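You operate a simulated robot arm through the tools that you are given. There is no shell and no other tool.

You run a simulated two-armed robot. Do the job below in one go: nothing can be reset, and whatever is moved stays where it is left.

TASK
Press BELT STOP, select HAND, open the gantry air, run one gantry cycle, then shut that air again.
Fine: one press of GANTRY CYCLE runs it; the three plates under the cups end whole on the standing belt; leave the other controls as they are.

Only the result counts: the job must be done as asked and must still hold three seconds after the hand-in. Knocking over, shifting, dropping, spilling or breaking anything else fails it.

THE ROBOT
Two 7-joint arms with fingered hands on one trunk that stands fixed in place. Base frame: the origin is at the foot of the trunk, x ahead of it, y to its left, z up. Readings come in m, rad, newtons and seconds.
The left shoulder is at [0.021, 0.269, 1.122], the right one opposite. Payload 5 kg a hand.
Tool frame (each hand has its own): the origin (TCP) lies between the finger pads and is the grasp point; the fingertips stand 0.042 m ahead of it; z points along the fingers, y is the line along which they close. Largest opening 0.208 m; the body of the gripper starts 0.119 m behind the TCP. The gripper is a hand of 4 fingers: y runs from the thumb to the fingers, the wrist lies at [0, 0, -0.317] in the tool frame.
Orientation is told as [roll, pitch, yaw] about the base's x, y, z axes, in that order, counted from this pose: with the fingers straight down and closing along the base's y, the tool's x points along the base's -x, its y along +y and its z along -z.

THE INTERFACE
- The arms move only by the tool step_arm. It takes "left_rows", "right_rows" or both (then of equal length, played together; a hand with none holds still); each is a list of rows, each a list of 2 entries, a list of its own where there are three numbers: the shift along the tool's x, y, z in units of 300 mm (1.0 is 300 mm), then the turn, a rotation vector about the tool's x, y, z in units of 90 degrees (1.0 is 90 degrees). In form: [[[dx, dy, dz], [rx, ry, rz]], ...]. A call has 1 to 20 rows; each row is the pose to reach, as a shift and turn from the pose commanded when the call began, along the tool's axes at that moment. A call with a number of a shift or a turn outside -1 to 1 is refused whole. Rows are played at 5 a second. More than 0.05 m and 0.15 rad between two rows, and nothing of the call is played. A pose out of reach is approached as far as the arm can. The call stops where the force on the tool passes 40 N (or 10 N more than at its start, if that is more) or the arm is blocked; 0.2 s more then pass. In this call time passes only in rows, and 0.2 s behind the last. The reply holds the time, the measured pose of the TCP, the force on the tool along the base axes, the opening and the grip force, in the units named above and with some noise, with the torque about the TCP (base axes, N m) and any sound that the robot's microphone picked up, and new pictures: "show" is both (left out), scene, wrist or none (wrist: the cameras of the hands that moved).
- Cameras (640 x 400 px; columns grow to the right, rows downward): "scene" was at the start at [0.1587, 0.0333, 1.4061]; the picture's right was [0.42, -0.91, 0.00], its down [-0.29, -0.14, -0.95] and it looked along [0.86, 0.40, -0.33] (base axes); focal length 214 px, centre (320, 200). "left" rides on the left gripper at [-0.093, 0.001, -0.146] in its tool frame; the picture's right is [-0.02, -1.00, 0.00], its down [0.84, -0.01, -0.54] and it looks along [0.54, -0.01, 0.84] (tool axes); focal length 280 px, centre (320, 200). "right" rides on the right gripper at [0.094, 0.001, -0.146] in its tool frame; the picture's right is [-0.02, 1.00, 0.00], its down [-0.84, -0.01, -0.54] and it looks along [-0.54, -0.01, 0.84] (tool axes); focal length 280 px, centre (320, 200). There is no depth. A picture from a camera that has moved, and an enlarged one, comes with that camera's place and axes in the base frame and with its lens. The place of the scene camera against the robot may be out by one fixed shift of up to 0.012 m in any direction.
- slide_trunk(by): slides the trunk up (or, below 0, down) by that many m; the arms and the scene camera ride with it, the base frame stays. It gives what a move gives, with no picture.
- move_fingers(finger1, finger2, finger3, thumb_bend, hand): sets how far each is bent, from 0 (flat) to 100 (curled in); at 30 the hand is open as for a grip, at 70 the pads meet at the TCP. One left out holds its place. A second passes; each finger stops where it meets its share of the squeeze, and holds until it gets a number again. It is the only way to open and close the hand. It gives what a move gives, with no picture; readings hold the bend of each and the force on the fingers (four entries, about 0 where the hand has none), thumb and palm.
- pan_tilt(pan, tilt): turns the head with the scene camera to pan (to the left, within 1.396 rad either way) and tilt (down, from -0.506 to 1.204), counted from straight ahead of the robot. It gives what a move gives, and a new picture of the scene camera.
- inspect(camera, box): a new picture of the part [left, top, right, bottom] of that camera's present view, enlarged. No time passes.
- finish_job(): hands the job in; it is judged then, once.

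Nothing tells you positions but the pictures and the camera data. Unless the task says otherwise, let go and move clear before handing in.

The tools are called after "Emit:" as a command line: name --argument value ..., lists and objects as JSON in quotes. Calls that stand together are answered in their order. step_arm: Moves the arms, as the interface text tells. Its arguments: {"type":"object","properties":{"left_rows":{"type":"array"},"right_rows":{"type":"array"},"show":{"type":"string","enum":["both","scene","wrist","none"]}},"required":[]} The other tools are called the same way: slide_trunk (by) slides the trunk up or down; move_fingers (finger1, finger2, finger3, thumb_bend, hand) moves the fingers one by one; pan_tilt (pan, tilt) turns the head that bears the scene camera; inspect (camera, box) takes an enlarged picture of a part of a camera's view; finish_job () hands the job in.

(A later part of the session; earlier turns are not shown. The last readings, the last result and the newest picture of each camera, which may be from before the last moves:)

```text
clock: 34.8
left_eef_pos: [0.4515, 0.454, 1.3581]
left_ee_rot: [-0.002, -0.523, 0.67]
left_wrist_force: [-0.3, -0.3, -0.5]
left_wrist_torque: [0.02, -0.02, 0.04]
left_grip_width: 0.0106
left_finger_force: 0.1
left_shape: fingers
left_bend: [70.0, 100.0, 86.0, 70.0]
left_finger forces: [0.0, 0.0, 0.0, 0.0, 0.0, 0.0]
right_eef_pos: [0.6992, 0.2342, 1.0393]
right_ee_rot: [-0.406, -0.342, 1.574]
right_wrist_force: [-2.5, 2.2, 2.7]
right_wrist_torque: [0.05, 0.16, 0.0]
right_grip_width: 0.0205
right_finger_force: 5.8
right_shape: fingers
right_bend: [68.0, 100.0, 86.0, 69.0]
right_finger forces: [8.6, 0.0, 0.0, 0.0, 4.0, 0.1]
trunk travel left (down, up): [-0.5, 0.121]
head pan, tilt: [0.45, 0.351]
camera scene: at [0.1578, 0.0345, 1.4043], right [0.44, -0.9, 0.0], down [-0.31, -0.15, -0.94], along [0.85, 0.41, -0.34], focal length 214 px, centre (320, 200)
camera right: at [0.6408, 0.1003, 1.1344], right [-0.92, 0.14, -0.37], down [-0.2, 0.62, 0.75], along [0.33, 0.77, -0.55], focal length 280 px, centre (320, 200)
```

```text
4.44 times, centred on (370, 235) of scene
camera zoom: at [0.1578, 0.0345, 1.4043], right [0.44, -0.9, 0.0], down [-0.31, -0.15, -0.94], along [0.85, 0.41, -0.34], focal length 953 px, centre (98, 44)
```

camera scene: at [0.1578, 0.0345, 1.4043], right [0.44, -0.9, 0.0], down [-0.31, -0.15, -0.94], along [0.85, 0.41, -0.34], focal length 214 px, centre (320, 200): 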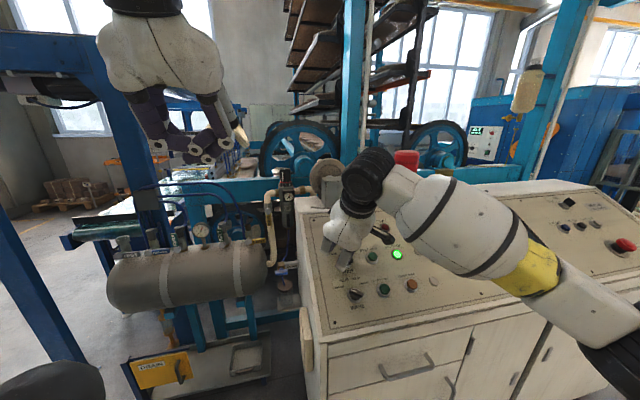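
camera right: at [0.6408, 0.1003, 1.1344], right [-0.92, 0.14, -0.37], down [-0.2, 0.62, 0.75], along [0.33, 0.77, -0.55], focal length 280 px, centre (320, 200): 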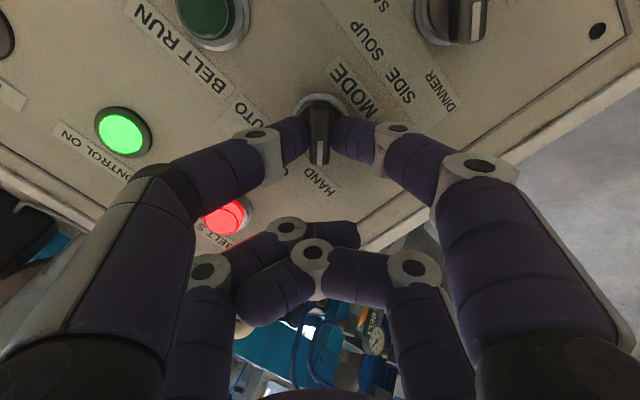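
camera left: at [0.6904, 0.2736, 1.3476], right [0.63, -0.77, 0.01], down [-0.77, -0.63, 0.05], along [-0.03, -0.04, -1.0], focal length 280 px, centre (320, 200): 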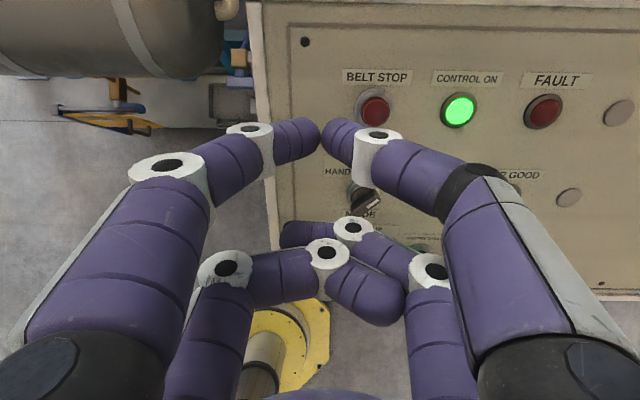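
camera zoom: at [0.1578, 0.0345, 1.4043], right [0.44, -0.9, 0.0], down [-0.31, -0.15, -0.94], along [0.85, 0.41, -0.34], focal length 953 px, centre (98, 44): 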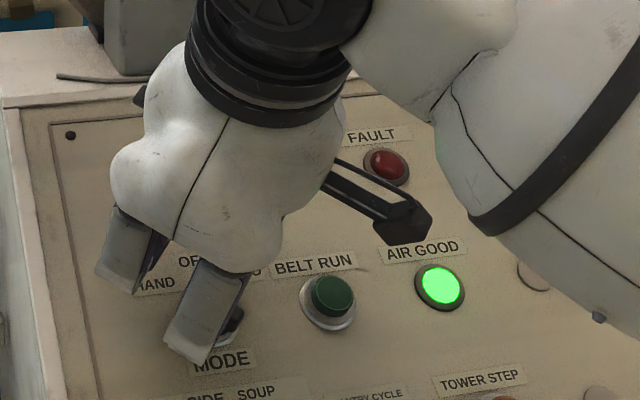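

The pointer is at HAND. I will open the pair and back straight off.

Emit:
move_fingers --hand "right" --finger1 60 --thumb_bend 60

Emit:
step_arm --right_rows '[[[0, 0, -0.06], [0, 0, 0]], [[0, 0, -0.16], [0, 0, 0]], [[0, 0, -0.28], [0, 0, 0]], [[0, 0, -0.42], [0, 0, 0]], [[0, 0, -0.42], [0, 0, 0]]]' --show "wrist"

Emit:
inspect --camera "scene" --box '[310, 190, 470, 310]'

```text
clock: 35.8
left_eef_pos: [0.4531, 0.4549, 1.3577]
left_ee_rot: [-0.002, -0.524, 0.672]
left_wrist_force: [0.1, -1.0, 0.5]
left_wrist_torque: [-0.02, 0.03, 0.0]
left_grip_width: 0.0108
left_finger_force: 0.0
left_shape: fingers
left_bend: [70.0, 100.0, 86.0, 70.0]
left_finger forces: [0.0, 0.0, 0.0, 0.0, 0.0, 0.0]
right_eef_pos: [0.7003, 0.2338, 1.0376]
right_ee_rot: [-0.403, -0.342, 1.574]
right_wrist_force: [0.4, 0.2, 0.4]
right_wrist_torque: [-0.05, 0.01, 0.04]
right_grip_width: 0.0598
right_finger_force: 0.1
right_shape: fingers
right_bend: [60.0, 100.0, 86.0, 60.0]
right_finger forces: [0.0, 0.0, 0.1, 0.0, 0.1, 0.1]
trunk travel left (down, up): [-0.5, 0.121]
head pan, tilt: [0.45, 0.351]
```

```text
clock: 37.0
left_eef_pos: [0.4541, 0.4536, 1.3561]
left_ee_rot: [0.001, -0.523, 0.672]
left_wrist_force: [-0.2, 0.3, -1.1]
left_wrist_torque: [0.01, 0.05, 0.01]
left_grip_width: 0.0105
left_finger_force: 0.1
left_shape: fingers
left_bend: [70.0, 100.0, 86.0, 70.0]
left_finger forces: [0.0, 0.1, 0.0, 0.0, 0.0, 0.0]
right_eef_pos: [0.6498, 0.1957, 1.1464]
right_ee_rot: [-0.404, -0.344, 1.573]
right_wrist_force: [-0.1, 0.6, -0.1]
right_wrist_torque: [0.03, 0.04, 0.02]
right_grip_width: 0.0596
right_finger_force: 0.0
right_shape: fingers
right_bend: [60.0, 100.0, 86.0, 60.0]
right_finger forces: [0.1, 0.0, 0.0, 0.1, 0.0, 0.0]
trunk travel left (down, up): [-0.5, 0.121]
head pan, tilt: [0.45, 0.351]
camera right: at [0.592, 0.061, 1.2427], right [-0.92, 0.14, -0.36], down [-0.2, 0.63, 0.75], along [0.34, 0.77, -0.55], focal length 280 px, centre (320, 200)
```

right: 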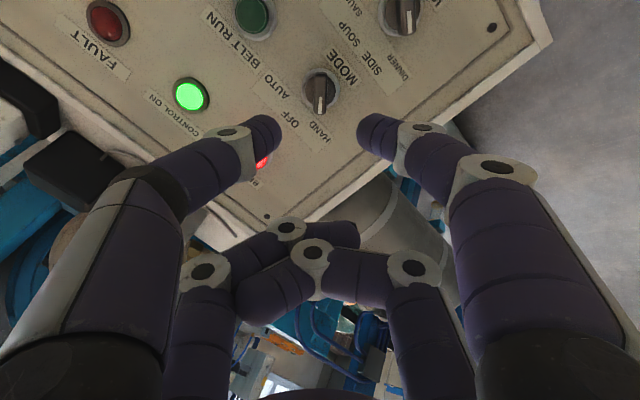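

```text
3.33 times, centred on (390, 250) of scene
camera zoom: at [0.1586, 0.0347, 1.4041], right [0.44, -0.9, 0.0], down [-0.31, -0.15, -0.94], along [0.85, 0.41, -0.34], focal length 715 px, centre (87, 33)
```

zoom: 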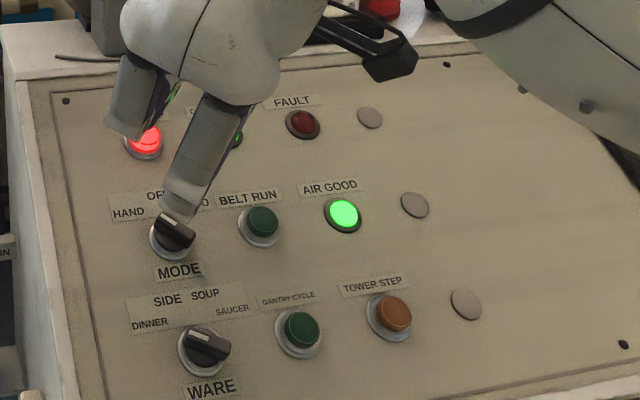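

MODE now reads HAND, WARE is still at DINNER and no fault is showing. I will park the right hand well above GANTRY CYCLE, close its pair into a poker again, and turn attention to the tank.

Emit:
step_arm --right_rows '[[[0.085, -0.003, -0.028], [0, 0, 0.089]], [[0.169, -0.006, -0.056], [0, 0, 0.177]], [[0.254, -0.01, -0.084], [0, 0, 0.266]], [[0.338, -0.013, -0.112], [0, 0, 0.355]], [[0.423, -0.016, -0.14], [0, 0, 0.443]], [[0.507, -0.019, -0.168], [0, 0, 0.532]], [[0.507, -0.019, -0.168], [0, 0, 0.532]]]' --show "wrist"

Emit:
move_fingers --hand "right" --finger1 70 --thumb_bend 70

Emit:
pan_tilt --pan 0.75 --tilt 0.4

```text
clock: 38.6
left_eef_pos: [0.4515, 0.4545, 1.3574]
left_ee_rot: [-0.001, -0.522, 0.672]
left_wrist_force: [0.4, -0.4, 0.0]
left_wrist_torque: [-0.01, 0.0, -0.02]
left_grip_width: 0.0107
left_finger_force: 0.1
left_shape: fingers
left_bend: [70.0, 100.0, 86.0, 70.0]
left_finger forces: [0.0, 0.0, 0.0, 0.1, 0.1, 0.1]
right_eef_pos: [0.6346, 0.0336, 1.1427]
right_ee_rot: [0.002, -0.524, 0.666]
right_wrist_force: [-0.2, 1.3, 1.0]
right_wrist_torque: [-0.02, -0.03, 0.01]
right_grip_width: 0.0596
right_finger_force: 0.0
right_shape: fingers
right_bend: [60.0, 100.0, 86.0, 60.0]
right_finger forces: [0.1, 0.1, 0.0, 0.2, 0.0, 0.0]
trunk travel left (down, up): [-0.5, 0.121]
head pan, tilt: [0.45, 0.351]
camera right: at [0.513, -0.0603, 1.2237], right [-0.61, 0.79, 0.01], down [0.37, 0.27, 0.89], along [0.7, 0.54, -0.46], focal length 280 px, centre (320, 200)
```

right: 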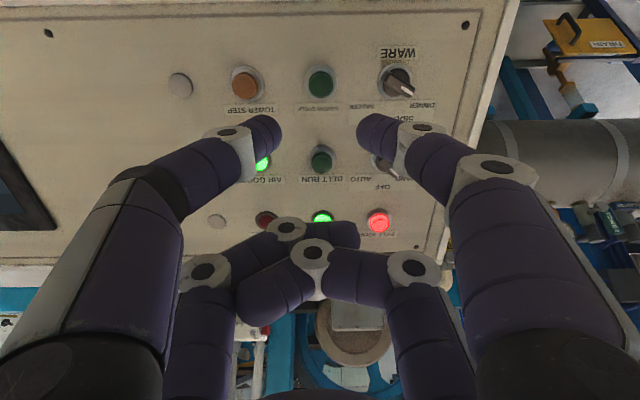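

```text
clock: 39.6
left_eef_pos: [0.4521, 0.4539, 1.3576]
left_ee_rot: [0.0, -0.524, 0.673]
left_wrist_force: [0.7, 0.1, 0.5]
left_wrist_torque: [0.02, 0.06, -0.01]
left_grip_width: 0.0108
left_finger_force: 0.0
left_shape: fingers
left_bend: [70.0, 100.0, 86.0, 70.0]
left_finger forces: [0.1, 0.0, 0.0, 0.0, 0.0, 0.0]
right_eef_pos: [0.6339, 0.0335, 1.1422]
right_ee_rot: [0.002, -0.525, 0.666]
right_wrist_force: [-0.2, -0.3, -0.1]
right_wrist_torque: [-0.02, 0.0, 0.01]
right_grip_width: 0.0113
right_finger_force: 0.1
right_shape: fingers
right_bend: [70.0, 100.0, 86.0, 70.0]
right_finger forces: [0.0, 0.1, 0.1, 0.1, 0.0, 0.0]
trunk travel left (down, up): [-0.5, 0.121]
head pan, tilt: [0.45, 0.351]
```

```text
clock: 40.4
left_eef_pos: [0.4523, 0.4538, 1.3576]
left_ee_rot: [-0.003, -0.522, 0.673]
left_wrist_force: [0.8, 0.2, -0.2]
left_wrist_torque: [0.0, 0.0, -0.03]
left_grip_width: 0.0105
left_finger_force: 0.0
left_shape: fingers
left_bend: [70.0, 100.0, 86.0, 70.0]
left_finger forces: [0.0, 0.0, 0.1, 0.1, 0.0, 0.0]
right_eef_pos: [0.6341, 0.0342, 1.1422]
right_ee_rot: [0.002, -0.523, 0.667]
right_wrist_force: [0.1, -0.1, 0.2]
right_wrist_torque: [-0.03, -0.02, 0.02]
right_grip_width: 0.011
right_finger_force: 0.0
right_shape: fingers
right_bend: [70.0, 100.0, 86.0, 70.0]
right_finger forces: [0.0, 0.0, 0.1, 0.0, 0.1, 0.0]
trunk travel left (down, up): [-0.5, 0.121]
head pan, tilt: [0.75, 0.4]
camera scene: at [0.1421, 0.0571, 1.3998], right [0.68, -0.73, 0.0], down [-0.28, -0.27, -0.92], along [0.67, 0.63, -0.39], focal length 214 px, centre (320, 200)
```

scene: 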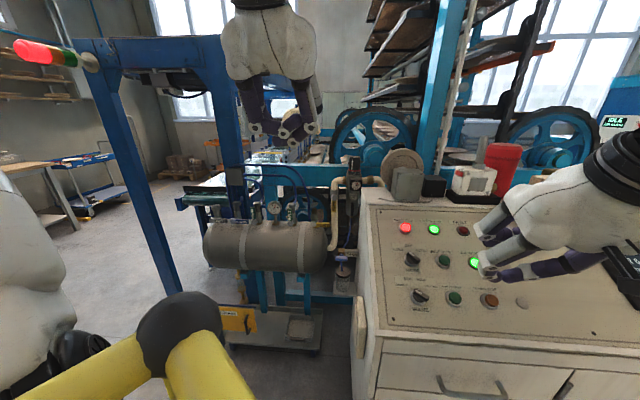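

From two views, the GANTRY valve's pivot is near [0.52, 0.99, 0.92], with its handle running about 7 cm to the right, parallel to the desk. I will bring the left hand toward it with the tool levelled, so its camera can look at the handle closely.

Emit:
step_arm --left_rows '[[[0.005, 0.095, 0.112], [0, -0.056, 0]], [[0.01, 0.19, 0.223], [0, -0.111, 0]], [[0.015, 0.286, 0.335], [0, -0.167, 0]], [[0.02, 0.381, 0.447], [0, -0.222, 0]], [[0.025, 0.476, 0.558], [0, -0.278, 0]], [[0.03, 0.571, 0.67], [0, -0.333, 0]], [[0.03, 0.571, 0.67], [0, -0.333, 0]]]' --show "both"

```text
clock: 42.0
left_eef_pos: [0.4592, 0.6746, 1.2261]
left_ee_rot: [0.0, -1.043, 0.672]
left_wrist_force: [0.3, -1.0, 0.1]
left_wrist_torque: [0.05, 0.04, 0.1]
left_grip_width: 0.0106
left_finger_force: 0.1
left_shape: fingers
left_bend: [70.0, 100.0, 87.0, 70.0]
left_finger forces: [0.1, 0.0, 0.0, 0.1, 0.0, 0.0]
left hand out of reach, approached as far as the arm can: row 5, 6, 7
right_eef_pos: [0.6349, 0.0319, 1.1432]
right_ee_rot: [0.002, -0.524, 0.664]
right_wrist_force: [0.9, -1.1, 0.8]
right_wrist_torque: [0.08, 0.02, 0.07]
right_grip_width: 0.0108
right_finger_force: 0.1
right_shape: fingers
right_bend: [70.0, 100.0, 86.0, 70.0]
right_finger forces: [0.1, 0.0, 0.0, 0.0, 0.1, 0.0]
trunk travel left (down, up): [-0.5, 0.121]
head pan, tilt: [0.75, 0.4]
camera scene: at [0.1423, 0.0562, 1.3999], right [0.68, -0.73, 0.0], down [-0.28, -0.26, -0.92], along [0.67, 0.63, -0.39], focal length 214 px, centre (320, 200)
camera left: at [0.3976, 0.6261, 1.3813], right [0.63, -0.78, 0.01], down [-0.69, -0.56, -0.46], along [0.36, 0.28, -0.89], focal length 280 px, centre (320, 200)
```

scene: 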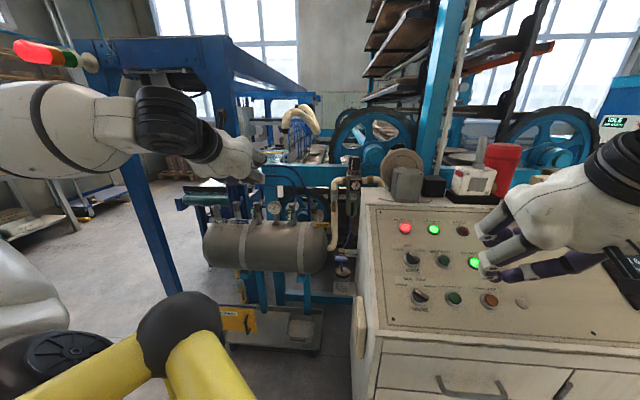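
left: 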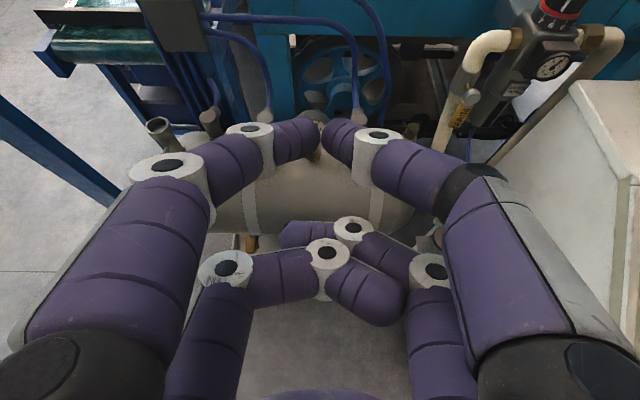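

The last move brought the wrist too close to the shoulder. I will keep the present tilt and swing left and down to a spot about 15 cm short of the GANTRY handle.

Emit:
step_arm --left_rows '[[[0.055, 0.082, 0.096], [0, 0, 0]], [[0.11, 0.164, 0.192], [0, 0, 0]], [[0.165, 0.246, 0.288], [0, 0, 0]], [[0.219, 0.327, 0.384], [0, 0, 0]], [[0.274, 0.409, 0.48], [0, 0, 0]], [[0.329, 0.491, 0.576], [0, 0, 0]], [[0.384, 0.573, 0.672], [0, 0, 0]], [[0.384, 0.573, 0.672], [0, 0, 0]]]' --show "both"

Emit:
inspect --camera "left" --box '[160, 0, 480, 200]'

Emit:
inspect --camera "scene" --box '[190, 150, 370, 270]'

```text
clock: 43.8
left_eef_pos: [0.4455, 0.8793, 1.0275]
left_ee_rot: [-0.003, -1.045, 0.672]
left_wrist_force: [0.6, 0.9, 0.3]
left_wrist_torque: [0.02, 0.0, 0.01]
left_grip_width: 0.0105
left_finger_force: 0.0
left_shape: fingers
left_bend: [70.0, 100.0, 87.0, 70.0]
left_finger forces: [0.0, 0.1, 0.0, 0.0, 0.0, 0.1]
left hand out of reach, approached as far as the arm can: row 1, 2, 3, 4
right_eef_pos: [0.6346, 0.033, 1.143]
right_ee_rot: [0.002, -0.524, 0.669]
right_wrist_force: [-0.2, 0.3, 0.0]
right_wrist_torque: [0.04, -0.01, 0.02]
right_grip_width: 0.0111
right_finger_force: 0.1
right_shape: fingers
right_bend: [70.0, 100.0, 86.0, 70.0]
right_finger forces: [0.0, 0.1, 0.0, 0.0, 0.1, 0.0]
trunk travel left (down, up): [-0.5, 0.121]
head pan, tilt: [0.75, 0.4]
camera scene: at [0.142, 0.0571, 1.3998], right [0.68, -0.73, 0.0], down [-0.28, -0.27, -0.92], along [0.67, 0.63, -0.39], focal length 214 px, centre (320, 200)
camera left: at [0.3822, 0.8309, 1.1819], right [0.63, -0.78, 0.01], down [-0.69, -0.56, -0.46], along [0.37, 0.28, -0.89], focal length 280 px, centre (320, 200)
```

scene: 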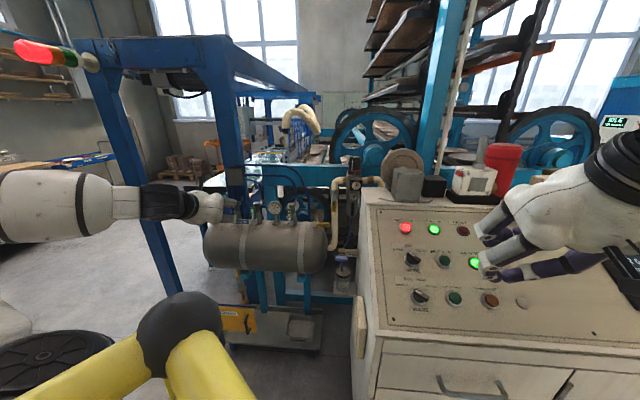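
left: 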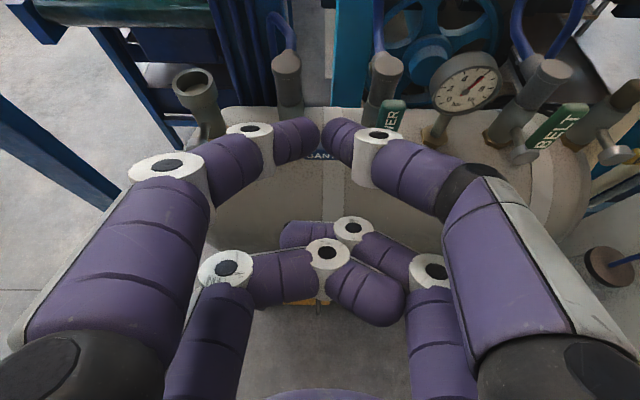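

```text
2.00 times, centred on (320, 100) of left
camera zoom: at [0.3822, 0.8309, 1.1819], right [0.63, -0.78, 0.01], down [-0.69, -0.56, -0.46], along [0.37, 0.28, -0.89], focal length 561 px, centre (320, 400)
```

zoom: 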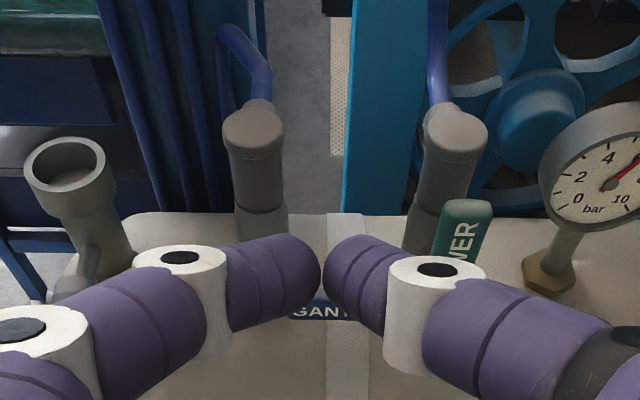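

```text
3.33 times, centred on (280, 210) of scene
camera zoom: at [0.142, 0.0571, 1.3998], right [0.68, -0.73, 0.0], down [-0.28, -0.27, -0.92], along [0.67, 0.63, -0.39], focal length 715 px, centre (453, 167)
```

zoom: 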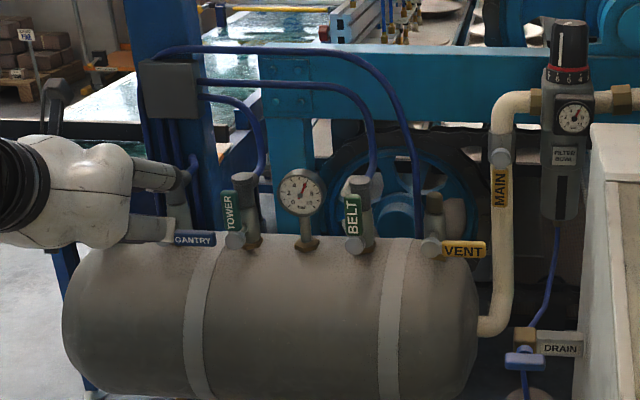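

The handle is just beyond the poker and partly hidden by it. I will open the near pair so the camera gets a clear look at the handle and its surroundings.

Emit:
move_fingers --hand "left" --finger1 30 --thumb_bend 30

Emit:
inspect --camera "left" --box '[200, 40, 440, 190]'

Emit:
inspect --camera "scene" --box '[210, 180, 290, 230]'

```text
clock: 44.8
left_eef_pos: [0.4447, 0.8795, 1.0277]
left_ee_rot: [-0.003, -1.045, 0.673]
left_wrist_force: [-0.1, 0.3, 0.6]
left_wrist_torque: [0.03, 0.02, -0.01]
left_grip_width: 0.2183
left_finger_force: 0.2
left_shape: fingers
left_bend: [30.0, 100.0, 87.0, 30.0]
left_finger forces: [0.0, 0.0, 0.1, 0.0, 0.1, 0.1]
right_eef_pos: [0.6344, 0.0344, 1.1442]
right_ee_rot: [0.002, -0.524, 0.665]
right_wrist_force: [0.1, -0.5, 0.2]
right_wrist_torque: [0.01, -0.03, 0.0]
right_grip_width: 0.0114
right_finger_force: 0.1
right_shape: fingers
right_bend: [70.0, 100.0, 86.0, 70.0]
right_finger forces: [0.1, 0.0, 0.0, 0.0, 0.0, 0.0]
trunk travel left (down, up): [-0.5, 0.121]
head pan, tilt: [0.75, 0.4]
```

```text
2.67 times, centred on (320, 115) of left
camera zoom: at [0.382, 0.8307, 1.1822], right [0.63, -0.78, 0.01], down [-0.69, -0.56, -0.46], along [0.37, 0.28, -0.89], focal length 748 px, centre (320, 427)
```

zoom: 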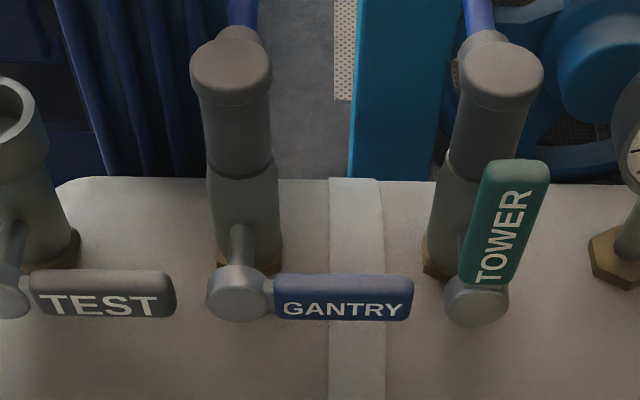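

```text
8.00 times, centred on (250, 205) of scene
camera zoom: at [0.142, 0.0571, 1.3998], right [0.68, -0.73, 0.0], down [-0.28, -0.27, -0.92], along [0.67, 0.63, -0.39], focal length 1716 px, centre (880, 160)
```

zoom: 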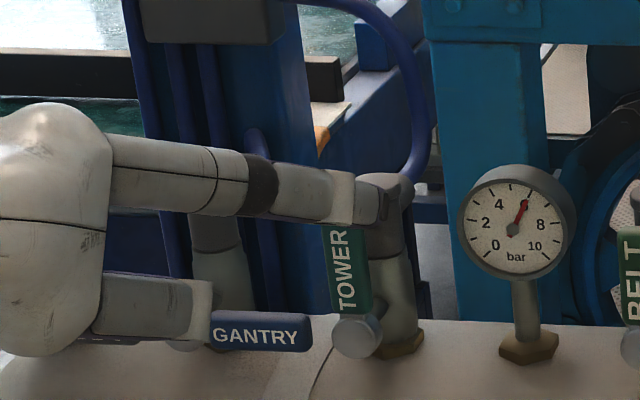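

I now have a clear view: the GANTRY hub is near [0.518, 0.980, 0.918], its handle spans about 1.5 to 7.5 cm to the right of it, and there is ample room below. I plan to pinch the handle top and bottom with the tool level and turn it about the hub. I will narrow the pair, then level and roll the hand at a 12 cm standoff.

Emit:
move_fingers --hand "left" --finger1 60 --thumb_bend 60

Emit:
step_arm --left_rows '[[[0.031, 0.002, 0.007], [-0.0219, -0.0219, 0.0812]], [[0.062, 0.004, 0.014], [-0.0437, -0.0437, 0.1625]], [[0.094, 0.007, 0.021], [-0.0656, -0.0656, 0.2437]], [[0.125, 0.009, 0.028], [-0.0875, -0.0875, 0.3249]], [[0.156, 0.011, 0.035], [-0.1093, -0.1093, 0.4062]], [[0.187, 0.013, 0.042], [-0.1312, -0.1312, 0.4874]], [[0.218, 0.016, 0.049], [-0.1531, -0.1531, 0.5686]], [[0.249, 0.018, 0.056], [-0.1749, -0.1749, 0.6499]], [[0.281, 0.02, 0.063], [-0.1968, -0.1968, 0.7311]], [[0.312, 0.022, 0.07], [-0.2187, -0.2187, 0.8123]], [[0.343, 0.025, 0.077], [-0.2405, -0.2405, 0.8936]], [[0.374, 0.027, 0.084], [-0.2624, -0.2624, 0.9748]], [[0.374, 0.027, 0.084], [-0.2624, -0.2624, 0.9748]]]' --show "both"

```text
clock: 45.8
left_eef_pos: [0.4446, 0.8806, 1.0274]
left_ee_rot: [0.0, -1.045, 0.673]
left_wrist_force: [-0.4, 0.3, 0.4]
left_wrist_torque: [0.01, 0.0, 0.03]
left_grip_width: 0.0608
left_finger_force: 0.0
left_shape: fingers
left_bend: [60.0, 100.0, 87.0, 60.0]
left_finger forces: [0.0, 0.1, 0.1, 0.0, 0.0, 0.0]
right_eef_pos: [0.6354, 0.0344, 1.143]
right_ee_rot: [0.001, -0.525, 0.666]
right_wrist_force: [0.3, 0.3, -0.5]
right_wrist_torque: [-0.03, 0.01, -0.01]
right_grip_width: 0.0109
right_finger_force: 0.0
right_shape: fingers
right_bend: [70.0, 100.0, 86.0, 70.0]
right_finger forces: [0.1, 0.0, 0.1, 0.1, 0.1, 0.1]
trunk travel left (down, up): [-0.5, 0.121]
head pan, tilt: [0.75, 0.4]
```

```text
clock: 47.1
left_eef_pos: [0.3504, 0.8925, 0.8492]
left_ee_rot: [0.89, -0.54, -0.244]
left_wrist_force: [-0.3, 3.1, -1.1]
left_wrist_torque: [0.01, -0.03, 0.0]
left_grip_width: 0.06
left_finger_force: 0.1
left_shape: fingers
left_bend: [60.0, 100.0, 87.0, 60.0]
left_finger forces: [0.0, 0.1, 0.1, 0.1, 0.1, 0.0]
left hand out of reach, approached as far as the arm can: row 4, 5, 6
right_eef_pos: [0.6361, 0.0339, 1.1427]
right_ee_rot: [-0.002, -0.524, 0.665]
right_wrist_force: [0.5, 1.5, -0.7]
right_wrist_torque: [-0.19, 0.08, -0.07]
right_grip_width: 0.0105
right_finger_force: 0.1
right_shape: fingers
right_bend: [70.0, 100.0, 87.0, 70.0]
right_finger forces: [0.0, 0.1, 0.0, 0.0, 0.0, 0.1]
trunk travel left (down, up): [-0.5, 0.121]
head pan, tilt: [0.75, 0.4]
stopped in row 6 (left hand): the force on the tool passed its limit at 55 N (the readings are from after the stop); the commanded pose is now the measured one
camera scene: at [0.1427, 0.0593, 1.3997], right [0.68, -0.73, 0.0], down [-0.28, -0.27, -0.92], along [0.67, 0.63, -0.39], focal length 214 px, centre (320, 200)
camera left: at [0.3553, 0.7741, 0.9786], right [0.25, -0.71, -0.66], down [-0.97, -0.2, -0.15], along [-0.02, 0.67, -0.74], focal length 280 px, centre (320, 200)
```

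scene: 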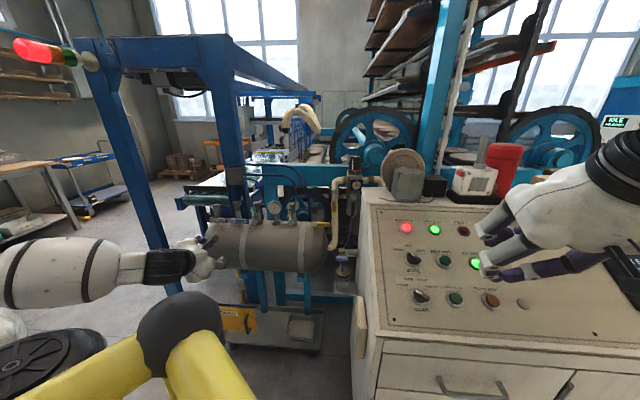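
left: 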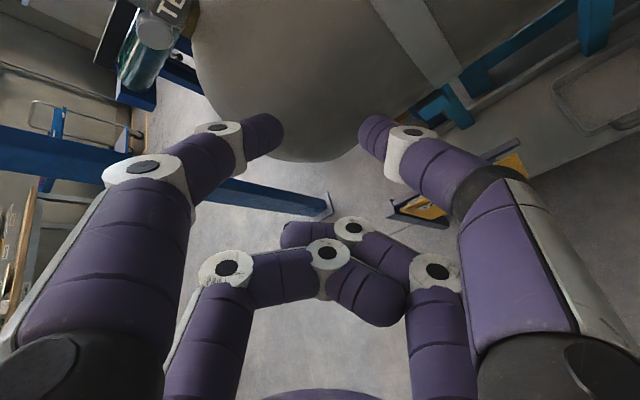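

The arm could not follow that roll and stopped on a 55 N force spike near the tank's left end. The reading is now about 3 N. I will check the surroundings before moving anything.

Emit:
inspect --camera "scene" --box '[120, 170, 340, 310]'

Emit:
pan_tilt --pan 1.2 --tilt 0.5

Emit:
inspect --camera "left" --box '[120, 0, 520, 250]'

```text
2.86 times, centred on (230, 240) of scene
camera zoom: at [0.1427, 0.0593, 1.3997], right [0.68, -0.73, 0.0], down [-0.28, -0.27, -0.92], along [0.67, 0.63, -0.39], focal length 613 px, centre (577, 86)
```

zoom: 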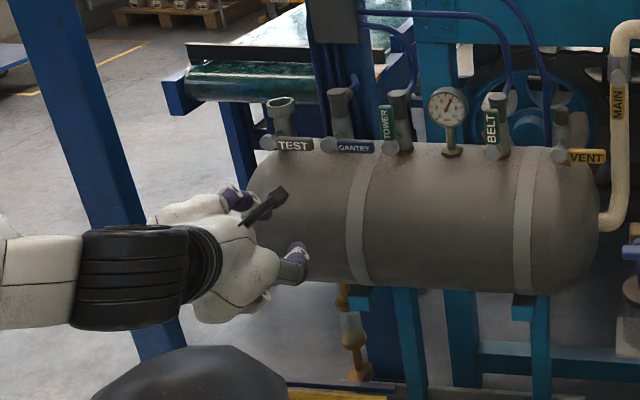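

```text
clock: 48.0
left_eef_pos: [0.3494, 0.8901, 0.8523]
left_ee_rot: [0.892, -0.541, -0.244]
left_wrist_force: [-0.3, -0.9, -0.4]
left_wrist_torque: [-0.03, 0.02, 0.01]
left_grip_width: 0.0599
left_finger_force: 0.1
left_shape: fingers
left_bend: [60.0, 100.0, 87.0, 60.0]
left_finger forces: [0.1, 0.1, 0.1, 0.0, 0.0, 0.0]
right_eef_pos: [0.6364, 0.0325, 1.144]
right_ee_rot: [0.001, -0.524, 0.662]
right_wrist_force: [-0.2, 0.0, 0.5]
right_wrist_torque: [0.04, -0.03, 0.03]
right_grip_width: 0.0109
right_finger_force: 0.1
right_shape: fingers
right_bend: [70.0, 100.0, 87.0, 70.0]
right_finger forces: [0.1, 0.0, 0.0, 0.1, 0.0, 0.0]
trunk travel left (down, up): [-0.5, 0.121]
head pan, tilt: [1.201, 0.499]
camera scene: at [0.107, 0.0784, 1.3907], right [0.93, -0.36, 0.0], down [-0.17, -0.45, -0.88], along [0.32, 0.82, -0.48], focal length 214 px, centre (320, 200)
```

scene: 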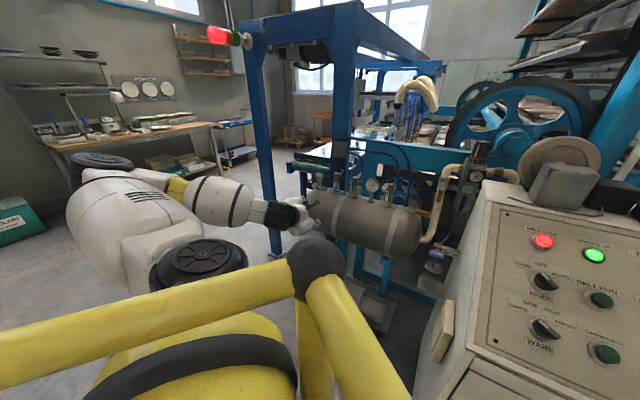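

```text
1.60 times, centred on (320, 125) of left
camera zoom: at [0.3544, 0.7724, 0.9803], right [0.25, -0.71, -0.66], down [-0.97, -0.2, -0.15], along [-0.02, 0.68, -0.74], focal length 449 px, centre (320, 320)
```

zoom: 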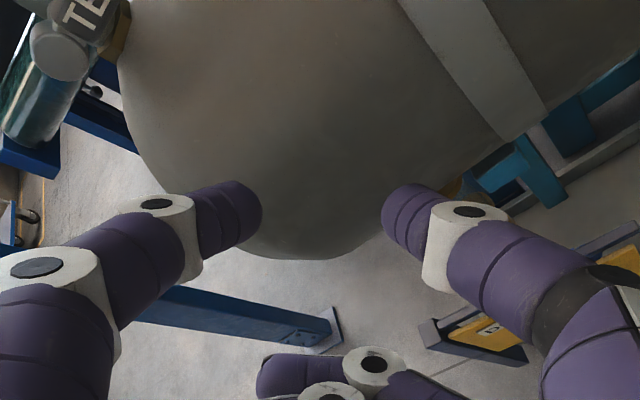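

The valves look untouched and the force has faded, so the cause was the wrist getting too close to the shoulder. Raising the trunk will give the left arm more room, and nothing stands above either hand, so I will raise it 0.12 m.

Emit:
slide_trunk --by 0.12

Emit:
pan_tilt --pan 0.9 --tilt 0.5

Emit:
inspect --camera "left" --box '[0, 0, 640, 400]'

```text
clock: 49.5
left_eef_pos: [0.3504, 0.8902, 0.9713]
left_ee_rot: [0.889, -0.538, -0.246]
left_wrist_force: [0.7, -0.4, -0.2]
left_wrist_torque: [0.0, 0.03, 0.02]
left_grip_width: 0.0601
left_finger_force: 0.1
left_shape: fingers
left_bend: [60.0, 100.0, 87.0, 60.0]
left_finger forces: [0.0, 0.0, 0.0, 0.0, 0.1, 0.1]
right_eef_pos: [0.6375, 0.0314, 1.2621]
right_ee_rot: [0.001, -0.523, 0.664]
right_wrist_force: [0.6, -1.6, -0.5]
right_wrist_torque: [-0.02, 0.01, -0.01]
right_grip_width: 0.0107
right_finger_force: 0.1
right_shape: fingers
right_bend: [70.0, 100.0, 87.0, 70.0]
right_finger forces: [0.0, 0.1, 0.0, 0.0, 0.0, 0.0]
trunk travel left (down, up): [-0.62, 0.001]
head pan, tilt: [1.201, 0.499]
```

```text
clock: 50.3
left_eef_pos: [0.3505, 0.8904, 0.9711]
left_ee_rot: [0.889, -0.54, -0.245]
left_wrist_force: [0.0, 0.3, -0.1]
left_wrist_torque: [-0.01, 0.01, 0.02]
left_grip_width: 0.0604
left_finger_force: 0.1
left_shape: fingers
left_bend: [60.0, 100.0, 87.0, 60.0]
left_finger forces: [0.0, 0.0, 0.0, 0.0, 0.0, 0.1]
right_eef_pos: [0.6367, 0.0326, 1.2628]
right_ee_rot: [0.002, -0.525, 0.665]
right_wrist_force: [-1.0, -0.5, 0.4]
right_wrist_torque: [0.02, -0.04, -0.03]
right_grip_width: 0.011
right_finger_force: 0.0
right_shape: fingers
right_bend: [70.0, 100.0, 87.0, 70.0]
right_finger forces: [0.0, 0.0, 0.1, 0.1, 0.0, 0.0]
trunk travel left (down, up): [-0.62, 0.001]
head pan, tilt: [0.901, 0.499]
camera scene: at [0.1283, 0.0654, 1.5109], right [0.78, -0.62, 0.0], down [-0.3, -0.38, -0.88], along [0.54, 0.69, -0.48], focal length 214 px, centre (320, 200)
```

scene: 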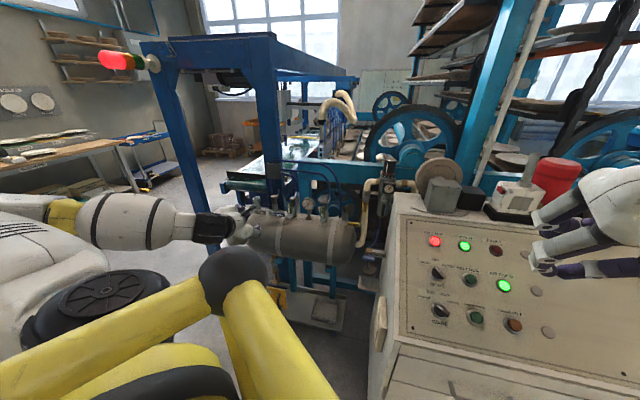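

```text
1.00 times, centred on (320, 200) of left (not enlarged: the box is as wide or as high as the picture)
camera zoom: at [0.3546, 0.7727, 1.0999], right [0.25, -0.71, -0.66], down [-0.97, -0.2, -0.15], along [-0.02, 0.68, -0.74], focal length 280 px, centre (320, 200)
```

zoom: 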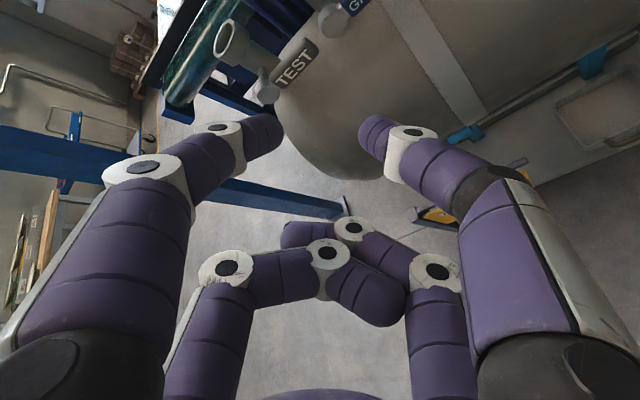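

There is more room now. I will go on to the level, rolled pose about 13 cm in front of the GANTRY handle.

Emit:
step_arm --left_rows '[[[-0.011, -0.033, 0.016], [-0.0427, -0.0384, 0.0643]], [[-0.022, -0.067, 0.033], [-0.0854, -0.0767, 0.1286]], [[-0.034, -0.1, 0.049], [-0.1281, -0.1151, 0.1929]], [[-0.045, -0.134, 0.065], [-0.1707, -0.1534, 0.2573]], [[-0.056, -0.167, 0.081], [-0.2134, -0.1918, 0.3216]], [[-0.067, -0.2, 0.098], [-0.2561, -0.2301, 0.3859]], [[-0.079, -0.234, 0.114], [-0.2988, -0.2685, 0.4502]], [[-0.079, -0.234, 0.114], [-0.2988, -0.2685, 0.4502]]]' --show "both"

Emit:
inspect --camera "left" --box '[160, 0, 480, 200]'

Emit:
inspect --camera "scene" --box '[200, 170, 360, 270]'

```text
clock: 52.1
left_eef_pos: [0.4549, 0.974, 1.0278]
left_ee_rot: [1.467, -0.01, -0.976]
left_wrist_force: [-0.7, 0.3, 0.1]
left_wrist_torque: [-0.08, 0.03, -0.01]
left_grip_width: 0.0605
left_finger_force: 0.2
left_shape: fingers
left_bend: [60.0, 100.0, 87.0, 60.0]
left_finger forces: [0.0, 0.0, 0.0, 0.1, 0.1, 0.0]
left hand out of reach, approached as far as the arm can: row 1, 2, 3, 4, 5, 6, 7, 8
right_eef_pos: [0.6364, 0.0327, 1.2645]
right_ee_rot: [0.003, -0.524, 0.662]
right_wrist_force: [-0.7, -0.3, 0.4]
right_wrist_torque: [0.0, -0.05, -0.04]
right_grip_width: 0.0108
right_finger_force: 0.0
right_shape: fingers
right_bend: [70.0, 100.0, 87.0, 70.0]
right_finger forces: [0.0, 0.0, 0.0, 0.0, 0.1, 0.0]
trunk travel left (down, up): [-0.62, 0.001]
head pan, tilt: [0.901, 0.499]
camera scene: at [0.1276, 0.0652, 1.5111], right [0.78, -0.62, 0.0], down [-0.3, -0.37, -0.88], along [0.55, 0.69, -0.48], focal length 214 px, centre (320, 200)
camera left: at [0.3858, 0.8148, 1.0457], right [-0.07, -0.08, -0.99], down [-0.92, 0.4, 0.03], along [0.39, 0.91, -0.1], focal length 280 px, centre (320, 200)
```

scene: 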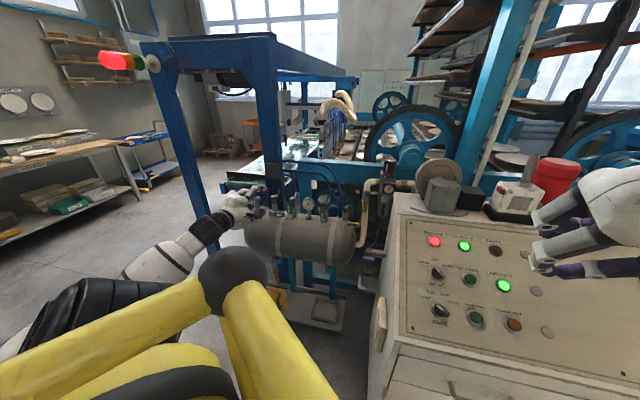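
left: 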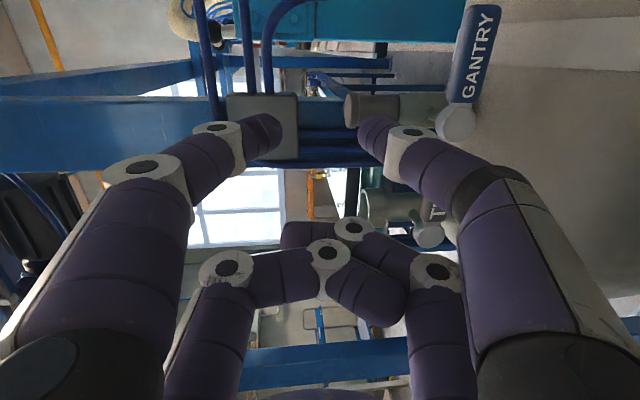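

```text
2.00 times, centred on (320, 100) of left
camera zoom: at [0.3858, 0.8148, 1.0457], right [-0.07, -0.08, -0.99], down [-0.92, 0.4, 0.03], along [0.39, 0.91, -0.1], focal length 561 px, centre (320, 400)
```

zoom: 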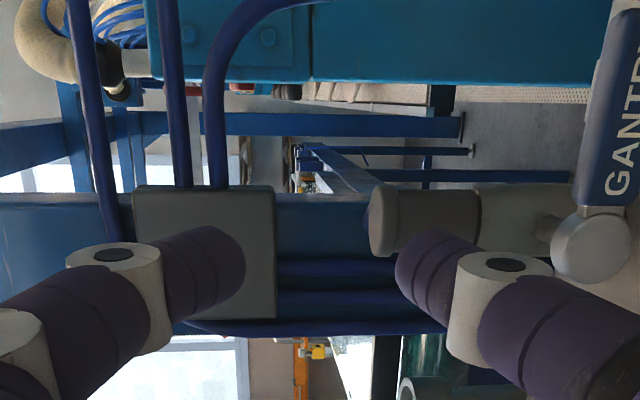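

```text
4.00 times, centred on (280, 220) of scene
camera zoom: at [0.1276, 0.0652, 1.5111], right [0.78, -0.62, 0.0], down [-0.3, -0.37, -0.88], along [0.55, 0.69, -0.48], focal length 858 px, centre (480, 120)
```

zoom: 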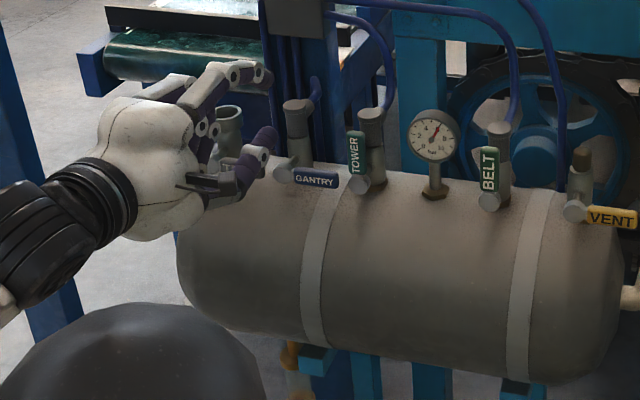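

The arm ended higher and nearer the valve column than commanded, about 7 cm short of it and with no contact force. The hand is now level and rolled as I wanted. I will try a small move back and down from here to see whether this posture can follow.

Emit:
step_arm --left_rows '[[[-0.027, -0.051, -0.054], [0, 0, 0]], [[-0.054, -0.101, -0.107], [0, 0, 0]], [[-0.081, -0.152, -0.161], [0, 0, 0]], [[-0.081, -0.152, -0.161], [0, 0, 0]]]' --show "both"

```text
clock: 53.1
left_eef_pos: [0.4421, 0.9539, 1.0194]
left_ee_rot: [1.437, -0.014, -0.999]
left_wrist_force: [0.4, -0.6, 0.2]
left_wrist_torque: [0.0, -0.02, 0.01]
left_grip_width: 0.0605
left_finger_force: 0.2
left_shape: fingers
left_bend: [60.0, 100.0, 87.0, 60.0]
left_finger forces: [0.0, 0.0, 0.0, 0.0, 0.0, 0.1]
left hand out of reach, approached as far as the arm can: row 1, 2, 3, 4
right_eef_pos: [0.6364, 0.0323, 1.2636]
right_ee_rot: [0.002, -0.522, 0.665]
right_wrist_force: [0.1, 0.7, -0.1]
right_wrist_torque: [0.02, 0.02, 0.0]
right_grip_width: 0.0109
right_finger_force: 0.1
right_shape: fingers
right_bend: [70.0, 100.0, 87.0, 70.0]
right_finger forces: [0.0, 0.1, 0.1, 0.0, 0.0, 0.1]
trunk travel left (down, up): [-0.62, 0.001]
head pan, tilt: [0.901, 0.499]
camera scene: at [0.1284, 0.0654, 1.5109], right [0.78, -0.62, 0.0], down [-0.3, -0.38, -0.88], along [0.55, 0.69, -0.48], focal length 214 px, centre (320, 200)
camera left: at [0.3716, 0.7963, 1.0423], right [-0.1, -0.1, -0.99], down [-0.91, 0.42, 0.05], along [0.41, 0.9, -0.13], focal length 280 px, centre (320, 200)
```

scene: 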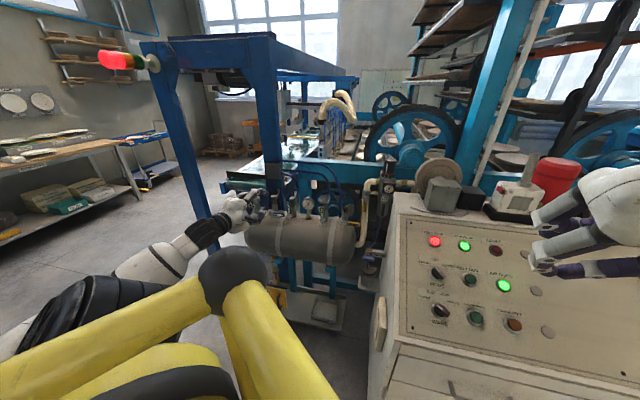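
left: 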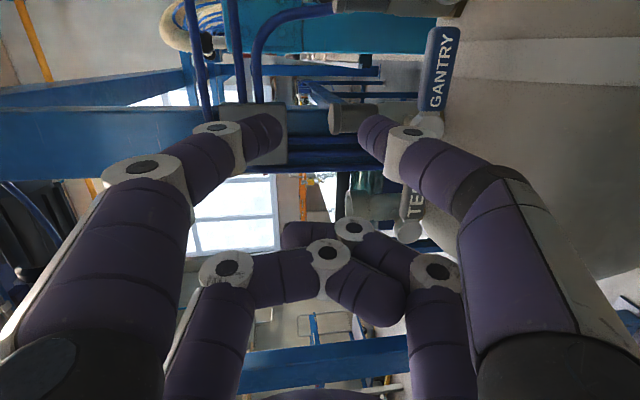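

This rolled posture sits at an arm limit, so pinching that way is unreliable. I will unroll back to the natural orientation, which worked before, in stages. From there I can push the handle up from below with a single digit.

Emit:
step_arm --left_rows '[[[-0.018, 0.01, -0.012], [0.0121, 0.0204, -0.0831]], [[-0.036, 0.019, -0.024], [0.0243, 0.0409, -0.1663]], [[-0.054, 0.029, -0.035], [0.0364, 0.0613, -0.2494]], [[-0.072, 0.039, -0.047], [0.0486, 0.0818, -0.3325]]]' --show "both"

```text
clock: 54.1
left_eef_pos: [0.4438, 0.9345, 1.0436]
left_ee_rot: [1.316, -0.51, -0.757]
left_wrist_force: [0.2, -0.7, -0.1]
left_wrist_torque: [0.01, 0.03, 0.01]
left_grip_width: 0.0604
left_finger_force: 0.1
left_shape: fingers
left_bend: [60.0, 100.0, 87.0, 60.0]
left_finger forces: [0.1, 0.0, 0.0, 0.0, 0.1, 0.0]
left hand out of reach, approached as far as the arm can: row 1, 2, 3, 4
right_eef_pos: [0.6368, 0.0332, 1.2622]
right_ee_rot: [0.002, -0.524, 0.664]
right_wrist_force: [0.9, -1.5, 0.2]
right_wrist_torque: [0.02, 0.01, 0.01]
right_grip_width: 0.0109
right_finger_force: 0.1
right_shape: fingers
right_bend: [70.0, 100.0, 87.0, 70.0]
right_finger forces: [0.0, 0.0, 0.0, 0.0, 0.0, 0.0]
trunk travel left (down, up): [-0.62, 0.001]
head pan, tilt: [0.901, 0.499]
camera scene: at [0.1286, 0.0653, 1.5109], right [0.78, -0.62, 0.0], down [-0.3, -0.38, -0.88], along [0.55, 0.69, -0.48], focal length 214 px, centre (320, 200)
camera left: at [0.3931, 0.7879, 1.1231], right [0.18, -0.51, -0.84], down [-0.94, 0.17, -0.3], along [0.29, 0.84, -0.45], focal length 280 px, centre (320, 200)
```

scene: 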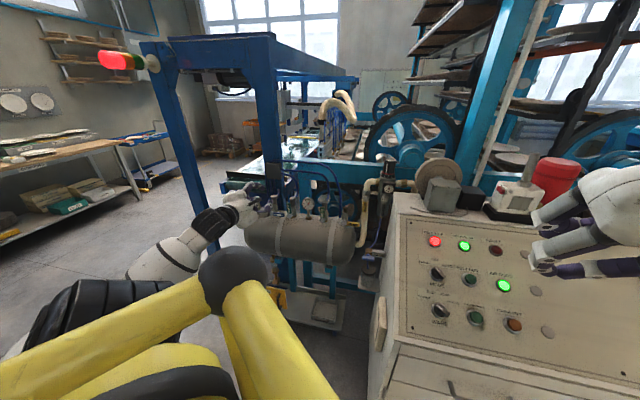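
left: 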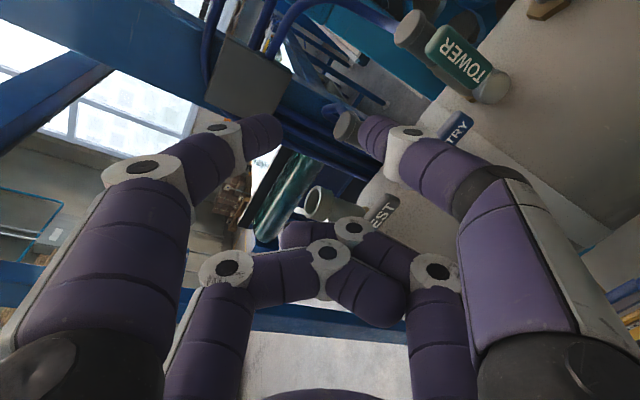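

It is unrolling with only small position errors. I will continue to the natural orientation, backing away from the valves.

Emit:
step_arm --left_rows '[[[-0.019, -0.002, -0.016], [0.0137, 0.0213, -0.0822]], [[-0.039, -0.005, -0.032], [0.0274, 0.0426, -0.1644]], [[-0.058, -0.007, -0.048], [0.0411, 0.0639, -0.2466]], [[-0.077, -0.01, -0.065], [0.0548, 0.0852, -0.3288]], [[-0.096, -0.012, -0.081], [0.0685, 0.1064, -0.4109]], [[-0.116, -0.014, -0.097], [0.0822, 0.1277, -0.4931]], [[-0.135, -0.017, -0.113], [0.0959, 0.149, -0.5753]], [[-0.154, -0.019, -0.129], [0.1096, 0.1703, -0.6575]], [[-0.154, -0.019, -0.129], [0.1096, 0.1703, -0.6575]]]' --show "both"

```text
clock: 56.1
left_eef_pos: [0.4465, 0.8803, 1.068]
left_ee_rot: [0.009, -1.054, 0.671]
left_wrist_force: [-0.1, -0.1, -0.4]
left_wrist_torque: [-0.04, -0.02, -0.03]
left_grip_width: 0.06
left_finger_force: 0.1
left_shape: fingers
left_bend: [60.0, 100.0, 87.0, 60.0]
left_finger forces: [0.1, 0.0, 0.0, 0.1, 0.1, 0.0]
right_eef_pos: [0.6361, 0.033, 1.2626]
right_ee_rot: [0.002, -0.524, 0.663]
right_wrist_force: [-0.9, 0.2, 0.5]
right_wrist_torque: [-0.02, -0.01, 0.01]
right_grip_width: 0.0109
right_finger_force: 0.2
right_shape: fingers
right_bend: [70.0, 100.0, 87.0, 70.0]
right_finger forces: [0.0, 0.0, 0.0, 0.0, 0.1, 0.0]
trunk travel left (down, up): [-0.62, 0.001]
head pan, tilt: [0.901, 0.499]
camera scene: at [0.1282, 0.0655, 1.5109], right [0.78, -0.62, 0.0], down [-0.3, -0.38, -0.88], along [0.55, 0.69, -0.48], focal length 214 px, centre (320, 200)
camera left: at [0.3833, 0.8297, 1.2222], right [0.63, -0.77, 0.01], down [-0.68, -0.56, -0.47], along [0.36, 0.29, -0.88], focal length 280 px, centre (320, 200)
```

scene: 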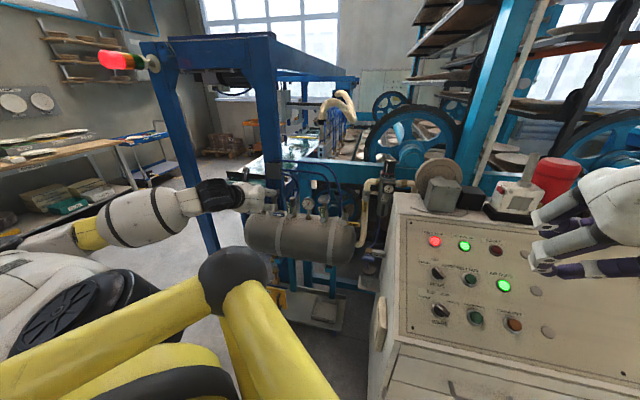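
left: 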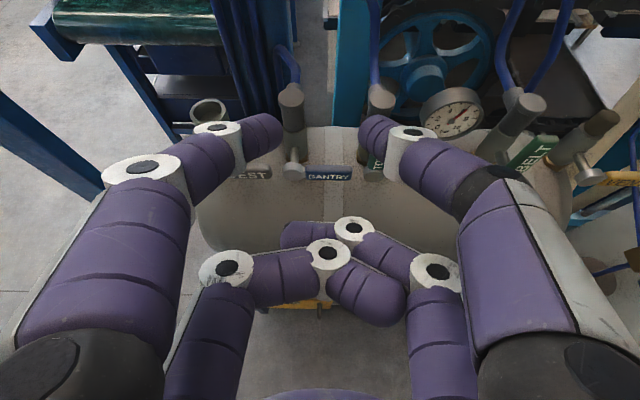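

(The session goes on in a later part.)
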